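You operate a simulated robot arm through the tools that you are given. There is no shell and no other tool. Be economical: measure what you need, move in short steps, check, and stop when the job is done.

Carry out the task below with a simulated robot arm. There is one attempt and no reset: what you move stays moved.

TASK
Stack the large glove box from the carousel table on top of the medium glove box.
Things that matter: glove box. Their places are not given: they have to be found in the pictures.

It is judged by the outcome, as a careful person would: the job done as asked, and still so three seconds after it is handed in. It fails if anything else is knocked over, pushed out of place, dropped, spilled or broken.

THE ROBOT
A 7-joint arm with a two-finger parallel gripper, fixed in place. Base frame: the origin is at the foot of the arm, x ahead of it, y to its left, z up; the work surface is at about z = 0. Lengths are in mm, angles in rad, forces in N, time in s.
With the tool pointing down near the work surface it reaches from about 240 to 620 mm from the base axis. Its first joint turns from -1.152 to 1.152 rad. Payload 2.6 kg.
Tool frame: the origin (TCP) lies between the finger pads and is the grasp point; the fingertips stand 30 mm ahead of it; z points along the fingers, y is the line along which they close. The gripper opens to 94 mm. The fingers are 28 mm wide and 10 mm thick; the gripper's body (50 by 96 mm) begins 55 mm behind the TCP.
Orientation is that of the tool frame in the base frame, as [roll, pitch, yaw] about the fixed x, y, z axes, in that order (R = Rz(yaw) Ry(pitch) Rx(roll)). With the fingers straight down and closing along the base's y, the tool's x points along the base's -x, its y along +y and its z along -z.

THE INTERFACE
- The arm moves only by the tool send_rows. Its argument "targets" is a list of rows, each an object (a shift or turn left out is 0, a gripper value left out holds the last) with "turn": the turn, a rotation vector about the base's x, y, z in rad, a list of three; "dp": the shift along the base's x, y, z in cm, a list of three; "gripper": the gripper command, from -1 (shut) to 1 (fully open), values between in proportion. In form: [{"turn": [rx, ry, rz], "dp": [tx, ty, tz], "gripper": gripper}, ...]. A call has 1 to 20 rows; each row shifts and turns the commanded pose from where the row before left it. A row lasts 0.2 s, in which the tool goes at most 50 mm and 0.15 rad; a call with a longer step from one row to the next is refused whole, and so is a gripper value outside its range. A pose out of reach is approached as far as the arm can. The call stops where the force on the tool passes 40 N (or 10 N more than at its start, if that is more) or the arm is blocked; 0.2 s more then pass. The fingers move at their own pace (about 72 mm/s each) and stop on an object; they squeeze with about 40 N. The grip force told is the motor's: it shows also when the fingers shut on nothing. Time passes only in rows, and 0.2 s behind the last, so rows that do not move let the fingers close. It gives the time, the measured TCP pose, the force on the tool (base axes), the opening and the grip force at its end, in the units of the frame above (readings bear some noise), and new pictures: "pictures" is both (left out), scene, wrist or none.
- Cameras (640 x 400 px; columns grow to the right, rows downward): "scene" is fixed at [15.5, 421.5, 558.3]; the picture's right is [-0.92, -0.39, 0.00], its down [-0.23, 0.55, -0.80] and it looks along [0.31, -0.74, -0.60] (base axes); focal length 352 px, centre (320, 200). "wrist" rides on the gripper at [-37, 0, -58] in the tool frame; the picture's right is [0.00, -1.00, 0.00], its down [0.97, 0.00, -0.24] and it looks along [0.24, 0.00, 0.97] (tool axes); focal length 218 px, centre (320, 200).
- locate(camera, pixels): there is no depth. For up to 12 entries [column, row, z] of the newest picture of that camera ("zoom" is the newest enlarged one), the place [x, y] in the base frame at which the ray of that pixel passes the height z, good to about 2 mm. No time passes.
- close_up(camera, box): a new picture of the part [left, top, right, bottom] of that camera's present view, enlarged. No time passes.
- sign_off(): hands the job in; it is judged then, once.

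Work in short steps. Measure before you move; look again where a grasp or a placing could have gone wrong, and mend it. You have 60 turns and 120 pictures in all, the two below and enlarged ones among them. Open the gripper and draw the arm clear of the work before you hand the job in, unless the task says otherwise; then end with one line.

The tools are called as a command line: name --argument value ..., lists and objects as JSON in quotes. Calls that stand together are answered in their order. send_rows: Moves the arm, as the interface text tells. Its arguments: {"type":"object","properties":{"targets":{"type":"array"},"pictures":{"type":"string","enum":["both","scene","wrist","none"]}},"required":["targets"]} The other tools are called the same way: locate (camera, pixels) gives the place at which the rays of pixels pass given heights; close_up (camera, box) takes an enlarged picture of a part of a camera's view; sign_off () hands the job in.

At the start:

```text
t: 0.0
ee_pos: [354.5, -71.4, 300.3]
tcp_rot: [-3.141, 0.001, -3.141]
contact_force: [0.7, -0.4, 0.1]
width: 94.0
finger_force: 0.1
```

scene: 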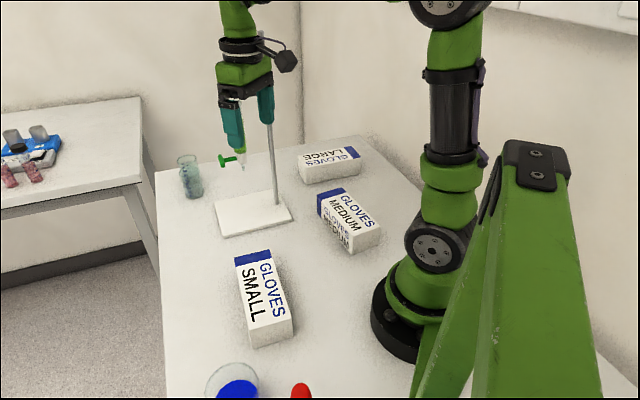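
wrist: 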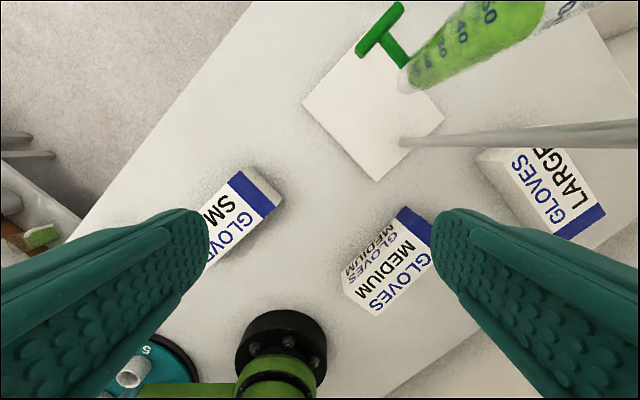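

The large box is at about (328,165) and the medium at (348,220) in the scene picture. I take enlarged views to measure them.

close_up --camera "scene" --box '[200, 120, 400, 270]'

close_up --camera "wrist" --box '[320, 130, 640, 330]'

```text
2.67 times, centred on (300, 195) of scene
```

zoom: 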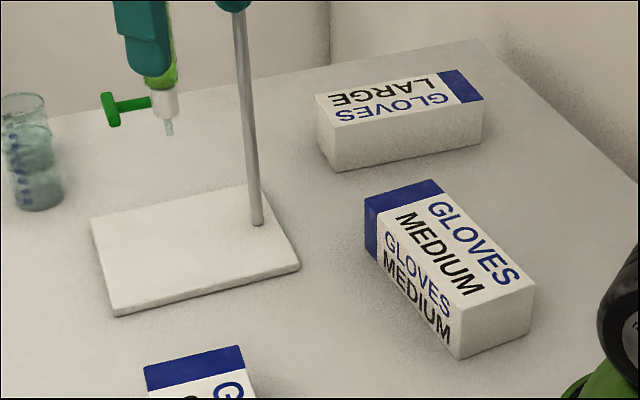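

```text
2.00 times, centred on (480, 230) of wrist
```

zoom: 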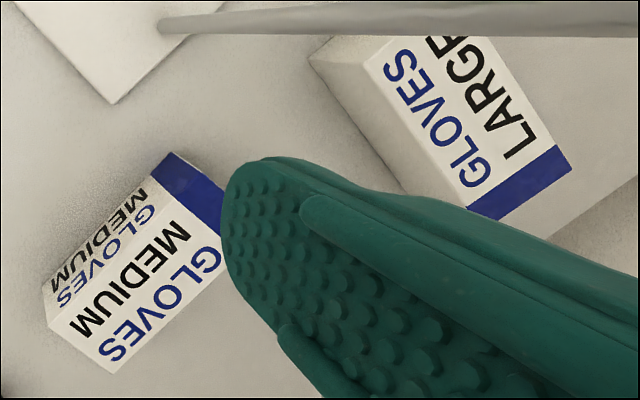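

I locate the base corners at z=0 and the top corners at a guessed height, and also the rod's foot.

locate --camera "scene" --pixels '[[306.4, 184.5, 0], [360.75, 174, 0], [298.5, 155.6, 50], [305.25, 166.9, 50], [361.5, 157.5, 50], [353.25, 145.9, 50], [305.25, 166.9, 40], [361.5, 157.5, 40], [276, 204, 10]]'

locate --camera "scene" --pixels '[[352.5, 254.6, 0], [378.75, 242.6, 0], [317.6, 213.75, 0], [316.5, 193.9, 50], [343.5, 187.1, 50], [380.6, 227.6, 50], [352.5, 239.25, 50], [352.5, 239.25, 40], [316.5, 193.9, 40]]'

locate --camera "wrist" --pixels '[[605.5, 212, 50], [554, 234, 50], [430.5, 239.5, 50], [377, 317, 50], [403, 205.5, 50], [480.5, 155, 0], [402, 142, 10], [412, 85, 200]]'

```text
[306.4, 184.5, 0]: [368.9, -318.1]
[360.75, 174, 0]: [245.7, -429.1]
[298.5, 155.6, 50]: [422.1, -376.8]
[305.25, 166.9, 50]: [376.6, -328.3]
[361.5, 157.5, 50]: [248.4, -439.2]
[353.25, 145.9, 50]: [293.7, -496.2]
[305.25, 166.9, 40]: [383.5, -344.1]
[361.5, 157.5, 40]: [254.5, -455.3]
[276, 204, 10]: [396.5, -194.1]
```

```text
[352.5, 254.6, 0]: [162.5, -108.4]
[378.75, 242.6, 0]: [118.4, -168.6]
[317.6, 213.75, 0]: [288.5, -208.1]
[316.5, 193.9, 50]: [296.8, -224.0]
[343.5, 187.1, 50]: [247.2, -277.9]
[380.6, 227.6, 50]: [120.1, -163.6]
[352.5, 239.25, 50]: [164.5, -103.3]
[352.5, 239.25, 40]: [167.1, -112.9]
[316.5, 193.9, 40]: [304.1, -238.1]
```

```text
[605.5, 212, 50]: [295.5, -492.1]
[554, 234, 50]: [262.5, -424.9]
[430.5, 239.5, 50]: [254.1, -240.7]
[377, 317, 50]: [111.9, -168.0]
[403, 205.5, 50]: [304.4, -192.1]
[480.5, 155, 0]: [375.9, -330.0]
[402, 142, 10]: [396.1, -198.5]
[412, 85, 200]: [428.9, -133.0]
```

The medium's height readings disagree, so I enlarge it more, and triangulate the burette's tip and the clamp.

locate --camera "wrist" --pixels '[[403, 88, 50], [403, 88, 100], [403, 88, 150], [636, 132, 100], [636, 132, 200], [636, 132, 300]]'

locate --camera "scene" --pixels '[[243, 170, 50], [243, 170, 100], [243, 170, 150], [285, 60, 300], [285, 60, 350], [285, 60, 400], [262, 45, 400]]'

close_up --camera "scene" --box '[200, 0, 312, 70]'

close_up --camera "scene" --box '[300, 180, 396, 260]'

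```text
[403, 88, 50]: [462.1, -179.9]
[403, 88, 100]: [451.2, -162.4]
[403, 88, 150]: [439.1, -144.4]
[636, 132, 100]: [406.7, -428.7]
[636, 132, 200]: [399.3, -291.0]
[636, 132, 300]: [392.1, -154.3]
```

```text
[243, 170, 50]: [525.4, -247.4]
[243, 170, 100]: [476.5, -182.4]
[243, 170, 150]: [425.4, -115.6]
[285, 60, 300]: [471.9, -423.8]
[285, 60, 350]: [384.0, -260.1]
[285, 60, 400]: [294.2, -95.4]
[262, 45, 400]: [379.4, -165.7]
```

```text
5.71 times, centred on (256, 35) of scene
```

zoom: 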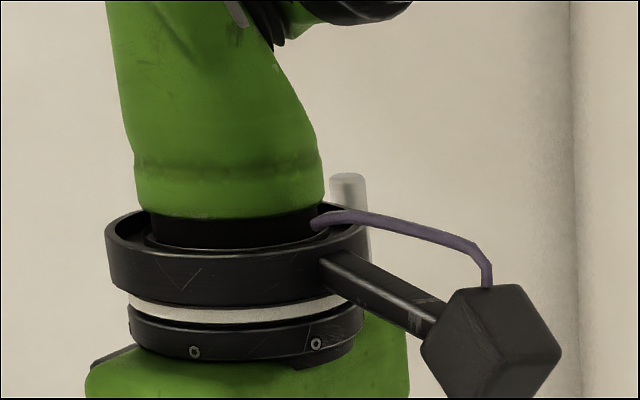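

```text
5.00 times, centred on (348, 220) of scene
```

zoom: 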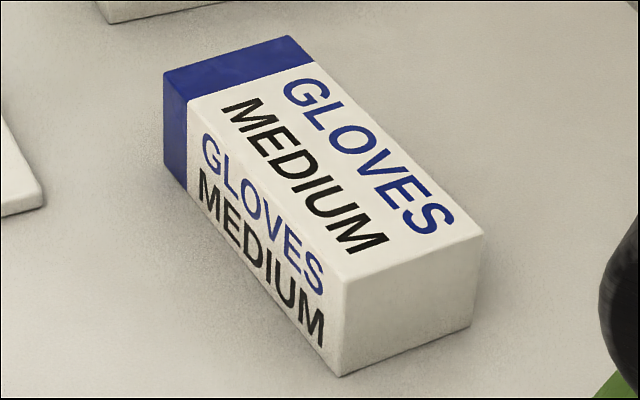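

The medium's corners are clear in the zoom now; I locate them there.

locate --camera "zoom" --pixels '[[163, 74, 55], [292, 36, 55], [487, 236, 55], [340, 283, 55], [165, 167, 0], [340, 377, 0], [470, 328, 0], [340, 283, 60], [163, 74, 60]]'

locate --camera "scene" --pixels '[[261, 31, 380], [261, 31, 420]]'

close_up --camera "scene" --box '[280, 125, 376, 195]'

```text
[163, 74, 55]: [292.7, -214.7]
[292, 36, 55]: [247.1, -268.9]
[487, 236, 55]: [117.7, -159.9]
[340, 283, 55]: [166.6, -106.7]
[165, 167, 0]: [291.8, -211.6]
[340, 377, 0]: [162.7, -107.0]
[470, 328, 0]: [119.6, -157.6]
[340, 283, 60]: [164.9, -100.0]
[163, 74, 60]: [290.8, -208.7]
```

```text
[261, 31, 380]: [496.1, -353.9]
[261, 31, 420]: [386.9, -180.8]
```

```text
5.71 times, centred on (328, 160) of scene
```

zoom: 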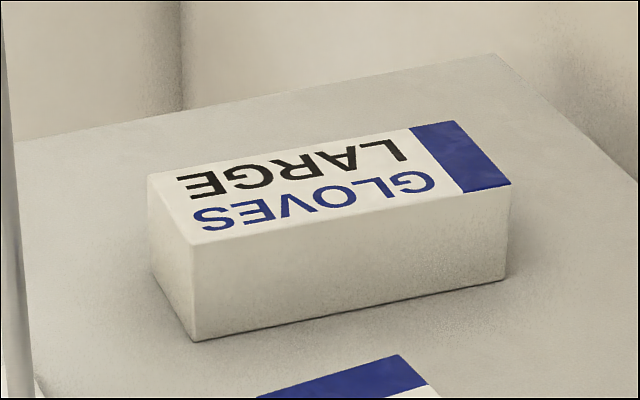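

locate --camera "zoom" --pixels '[[148, 174, 55], [192, 245, 55], [512, 184, 55], [455, 121, 55], [194, 342, 0], [507, 279, 0]]'

```text
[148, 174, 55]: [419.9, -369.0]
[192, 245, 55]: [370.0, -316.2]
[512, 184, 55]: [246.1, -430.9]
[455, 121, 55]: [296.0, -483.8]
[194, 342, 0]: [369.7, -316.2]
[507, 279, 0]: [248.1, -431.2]
```

Large box: centre about (333,-400), 168x72x55, long axis at 42.6°. Medium: centre about (206,-187), long axis at -40°, also 55 high. The rod stands at (396,-196), about 416 tall, so I swing inside it at z=300 and turn the gripper +0.743 rad.

send_rows --targets '[{"dp": [-3.42, 0, 0], "gripper": 1}, {"dp": [-3.42, 0, 0]}, {"dp": [-3.41, 0, 0]}, {"dp": [0, -4, 0]}, {"dp": [0, -4, 0]}, {"dp": [0, -4, 0]}, {"dp": [0.67, -3.63, 0], "turn": [0, 0, 0.124]}, {"dp": [0.67, -3.63, 0], "turn": [0, 0, 0.124]}, {"dp": [0.67, -3.63, 0], "turn": [0, 0, 0.124]}, {"dp": [2.02, -3.33, 0], "turn": [0, 0, 0.124]}, {"dp": [2.02, -3.33, 0], "turn": [0, 0, 0.124]}, {"dp": [2.02, -3.33, 0], "turn": [0, 0, 0.124]}, {}]'

```text
t: 2.8
ee_pos: [334.0, -401.3, 301.3]
tcp_rot: [3.14, 0.0, -2.397]
contact_force: [-0.2, 0.4, -0.1]
width: 94.0
finger_force: 0.0
```

scene: 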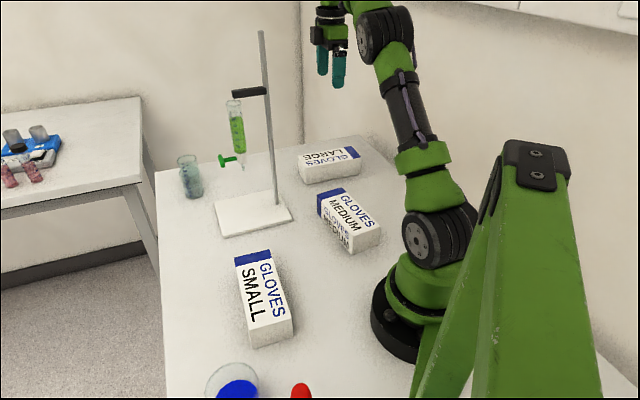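
wrist: 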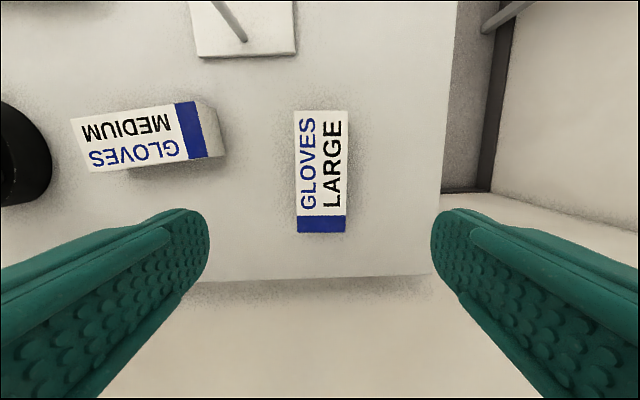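

The pose was reached and the rod and burette are clear. I check the large box's top corners and the medium's from here.

locate --camera "wrist" --pixels '[[294, 111, 55], [347.5, 110, 55], [345.5, 233, 55], [298, 233, 55], [70, 119, 55], [193, 101, 55], [207, 157, 55], [89, 172, 55]]'

```text
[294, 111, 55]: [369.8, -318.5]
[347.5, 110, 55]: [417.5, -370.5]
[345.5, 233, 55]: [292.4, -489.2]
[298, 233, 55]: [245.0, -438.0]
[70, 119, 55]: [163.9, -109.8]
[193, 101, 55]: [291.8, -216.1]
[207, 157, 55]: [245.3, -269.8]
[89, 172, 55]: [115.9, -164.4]
```

Large centre ≈ (332,-402), consistent. I descend to just above the box and look.

send_rows --targets '[{"dp": [-0.2, -0.1, -3]}, {"dp": [0, 0, -3]}, {"dp": [0, 0, -3]}, {"dp": [0, 0, -3]}, {"dp": [0, 0, -3]}, {"dp": [0, 0, -3]}, {"dp": [0, 0, -2.6]}, {}]'

```text
t: 4.6
ee_pos: [333.0, -401.9, 95.6]
tcp_rot: [-3.141, 0.0, -2.398]
contact_force: [0.4, 0.4, -1.0]
width: 94.1
finger_force: 0.1
```

scene: 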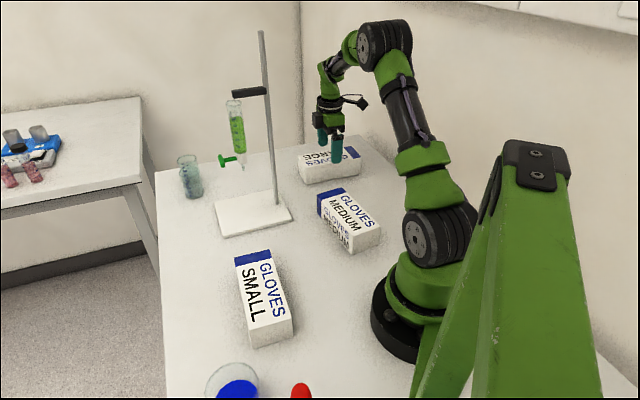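
wrist: 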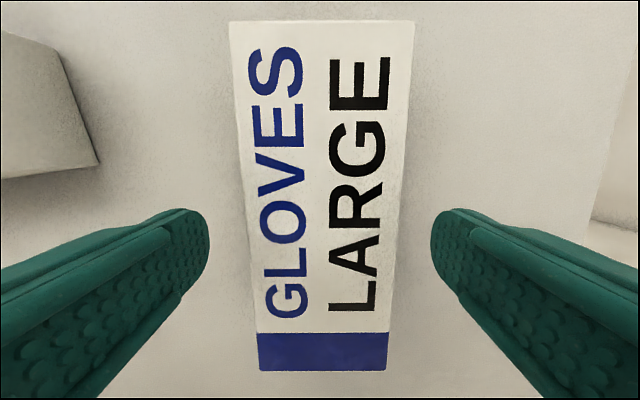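

The box sits centred between the fingers (columns 230–415). I descend to z≈36 and close.

send_rows --targets '[{"dp": [0, 0, -2]}, {"dp": [0, 0, -2]}, {"dp": [0, 0, -1.95]}, {}, {"gripper": -1}, {}, {}, {}]'

```text
t: 6.4
ee_pos: [331.4, -401.7, 36.3]
tcp_rot: [3.141, 0.002, -2.396]
contact_force: [0.9, 0.2, -0.5]
width: 76.2
finger_force: 39.8
```

scene: 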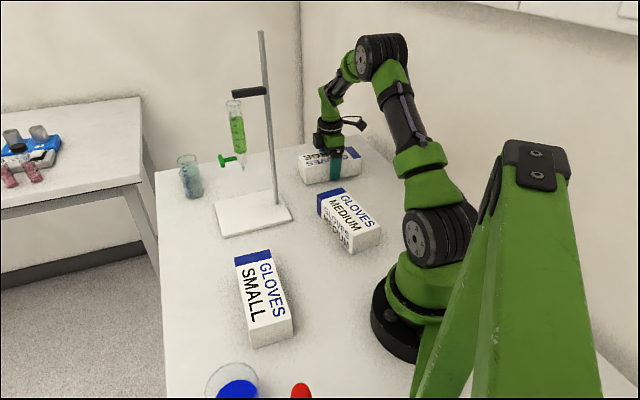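
wrist: 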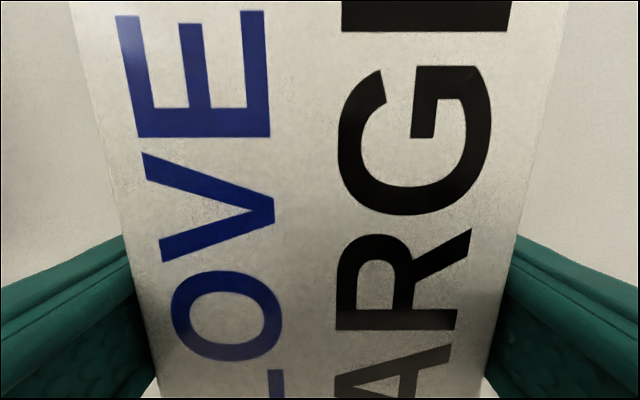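

Gripped (76 mm, 40 N). I lift straight up.

send_rows --targets '[{"dp": [0, 0, 1]}, {"dp": [0, 0, 2]}, {"dp": [0, 0, 3]}, {"dp": [0, 0, 3]}, {"dp": [0, 0, 3]}, {"dp": [0, 0, 3]}, {}]'

```text
t: 8.0
ee_pos: [331.3, -400.6, 186.5]
tcp_rot: [3.141, 0.001, -2.399]
contact_force: [-0.5, 0.3, -3.7]
width: 76.0
finger_force: 40.3
```

scene: 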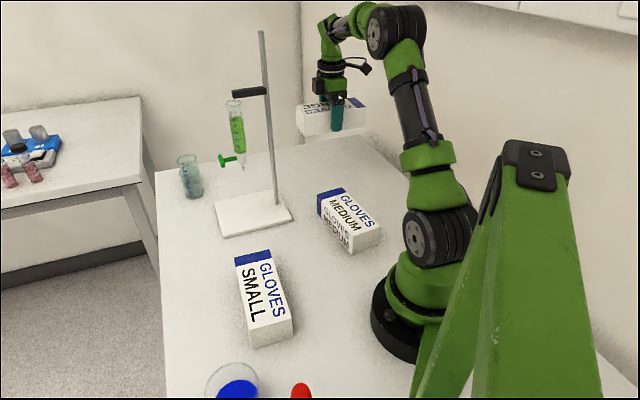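
wrist: 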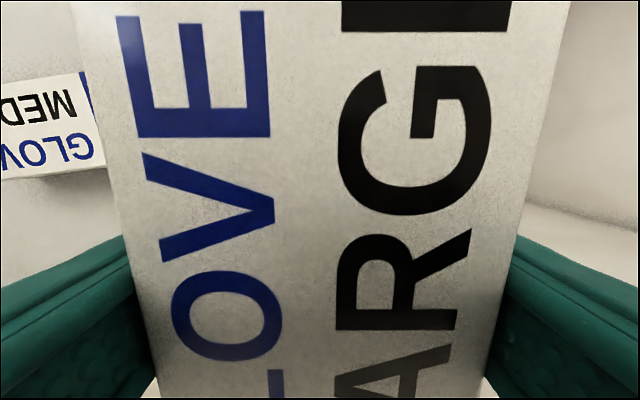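

I move over the medium box at the same height, turning -1.441 rad to line the long sides up.

send_rows --targets '[{"dp": [-1.05, 1.767, 0], "turn": [0, 0, -0.12]}, {"dp": [-1.05, 1.767, 0], "turn": [0, 0, -0.12]}, {"dp": [-1.05, 1.767, 0], "turn": [0, 0, -0.12]}, {"dp": [-1.05, 1.767, 0], "turn": [0, 0, -0.12]}, {"dp": [-1.05, 1.767, 0], "turn": [0, 0, -0.12]}, {"dp": [-1.05, 1.767, 0], "turn": [0, 0, -0.12]}, {"dp": [-1.05, 1.767, 0], "turn": [0, 0, -0.12]}, {"dp": [-1.05, 1.767, 0], "turn": [0, 0, -0.12]}, {"dp": [-1.05, 1.767, 0], "turn": [0, 0, -0.12]}, {"dp": [-1.05, 1.767, 0], "turn": [0, 0, -0.12]}, {"dp": [-1.05, 1.767, 0], "turn": [0, 0, -0.12]}, {"dp": [-1.05, 1.767, 0], "turn": [0, 0, -0.12]}, {}]'

```text
t: 10.8
ee_pos: [204.5, -188.1, 185.8]
tcp_rot: [-3.141, 0.001, 2.443]
contact_force: [0.9, -0.1, -3.4]
width: 76.2
finger_force: 39.6
```

scene: 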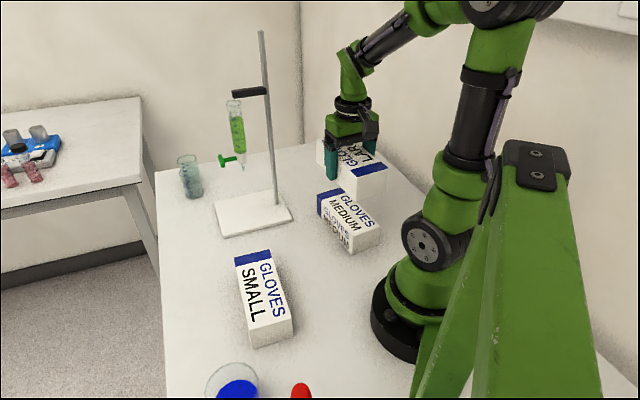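
wrist: 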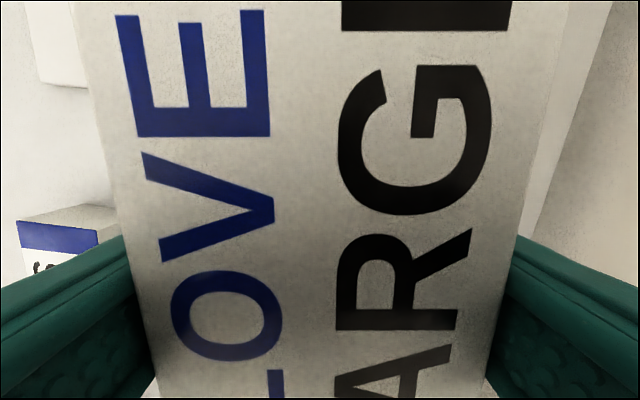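

Yaw matches (2.443 ≙ -40°). I descend to leave a gap of ~12 mm and look.

send_rows --pictures "none" --targets '[{"dp": [0.05, 0, -2]}, {"dp": [0, 0, -2]}, {"dp": [0, 0, -2]}, {"dp": [0, 0, -2]}, {}]'

close_up --camera "scene" --box '[284, 170, 412, 260]'

```text
t: 12.0
ee_pos: [206.5, -189.1, 106.2]
tcp_rot: [-3.141, 0.001, 2.444]
contact_force: [0.0, 0.5, -3.1]
width: 76.3
finger_force: 39.5
```

```text
4.44 times, centred on (348, 215) of scene
```

zoom: 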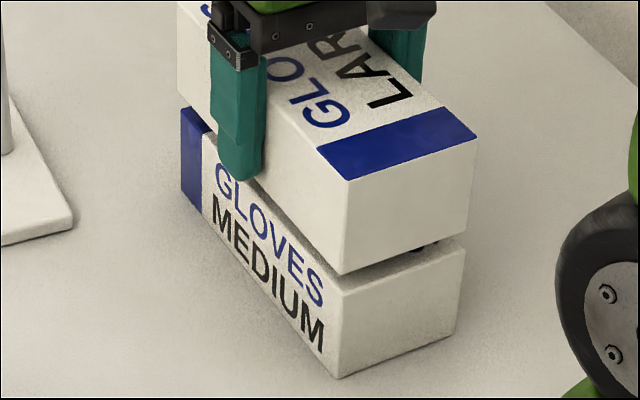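

Well aligned above the medium. I lower in small steps to contact.

send_rows --pictures "none" --targets '[{"dp": [0, 0, -0.5]}, {"dp": [0, 0, -0.4]}, {"dp": [0, 0, -0.2]}, {"dp": [0, 0, -0.2]}, {}]'

close_up --camera "scene" --box '[284, 170, 412, 260]'

```text
t: 13.2
ee_pos: [206.0, -189.6, 93.7]
tcp_rot: [3.142, -0.001, 2.445]
contact_force: [0.0, -0.4, -0.6]
width: 76.0
finger_force: 40.0
```

```text
4.44 times, centred on (348, 215) of scene
```

zoom: 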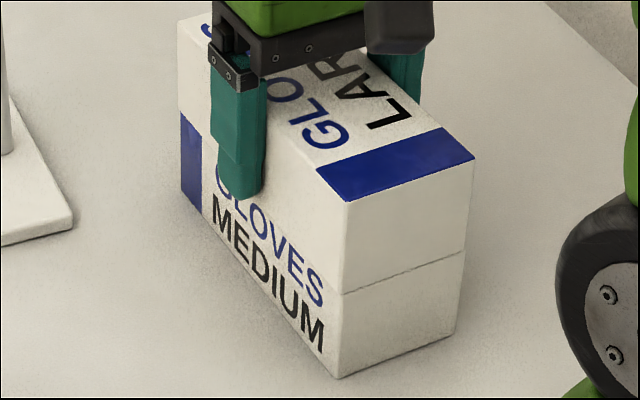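

The box rests on the medium (the load has left the tool: -3.1 → -0.6 N). I open and rise straight up.

send_rows --targets '[{"gripper": 1}, {}, {}, {"dp": [0, 0, 1]}, {"dp": [0, 0, 2]}, {"dp": [0, 0, 3]}, {"dp": [0, 0, 3]}, {"dp": [0, 0, 3]}, {"dp": [0, 0, 4]}, {"dp": [0, 0, 4]}, {}]'

close_up --camera "scene" --box '[284, 150, 412, 260]'

```text
t: 15.6
ee_pos: [202.4, -188.2, 292.8]
tcp_rot: [3.141, 0.0, 2.444]
contact_force: [0.3, -0.3, -0.7]
width: 94.2
finger_force: 0.1
```

scene: 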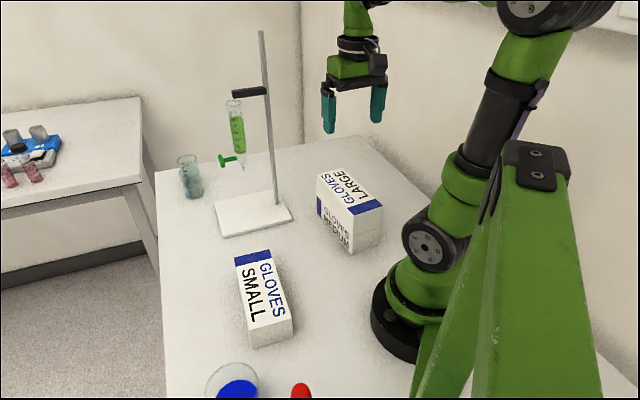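
wrist: 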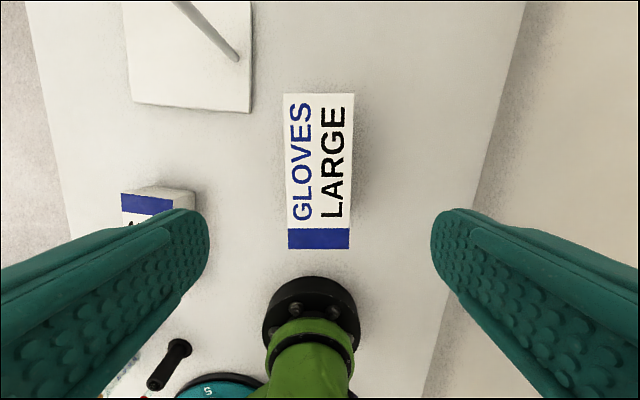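

```text
3.64 times, centred on (348, 205) of scene
```

zoom: 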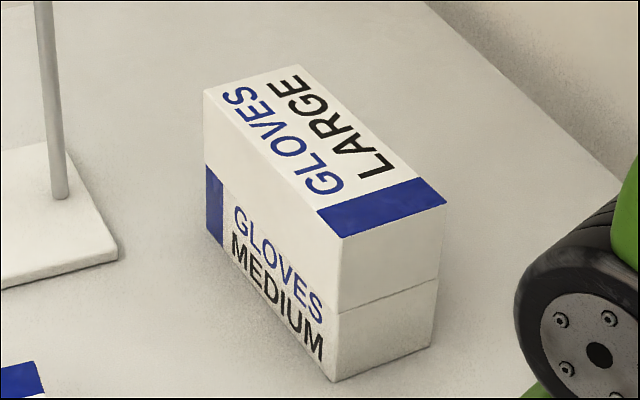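

The large box sits squarely on the medium one, the gripper is open and clear, and nothing else has moved. I hand the job in.

sign_off

```text
The job is handed in.
```

The large glove box is stacked squarely on top of the medium glove box, the gripper is open and clear above it, and nothing else was moved.
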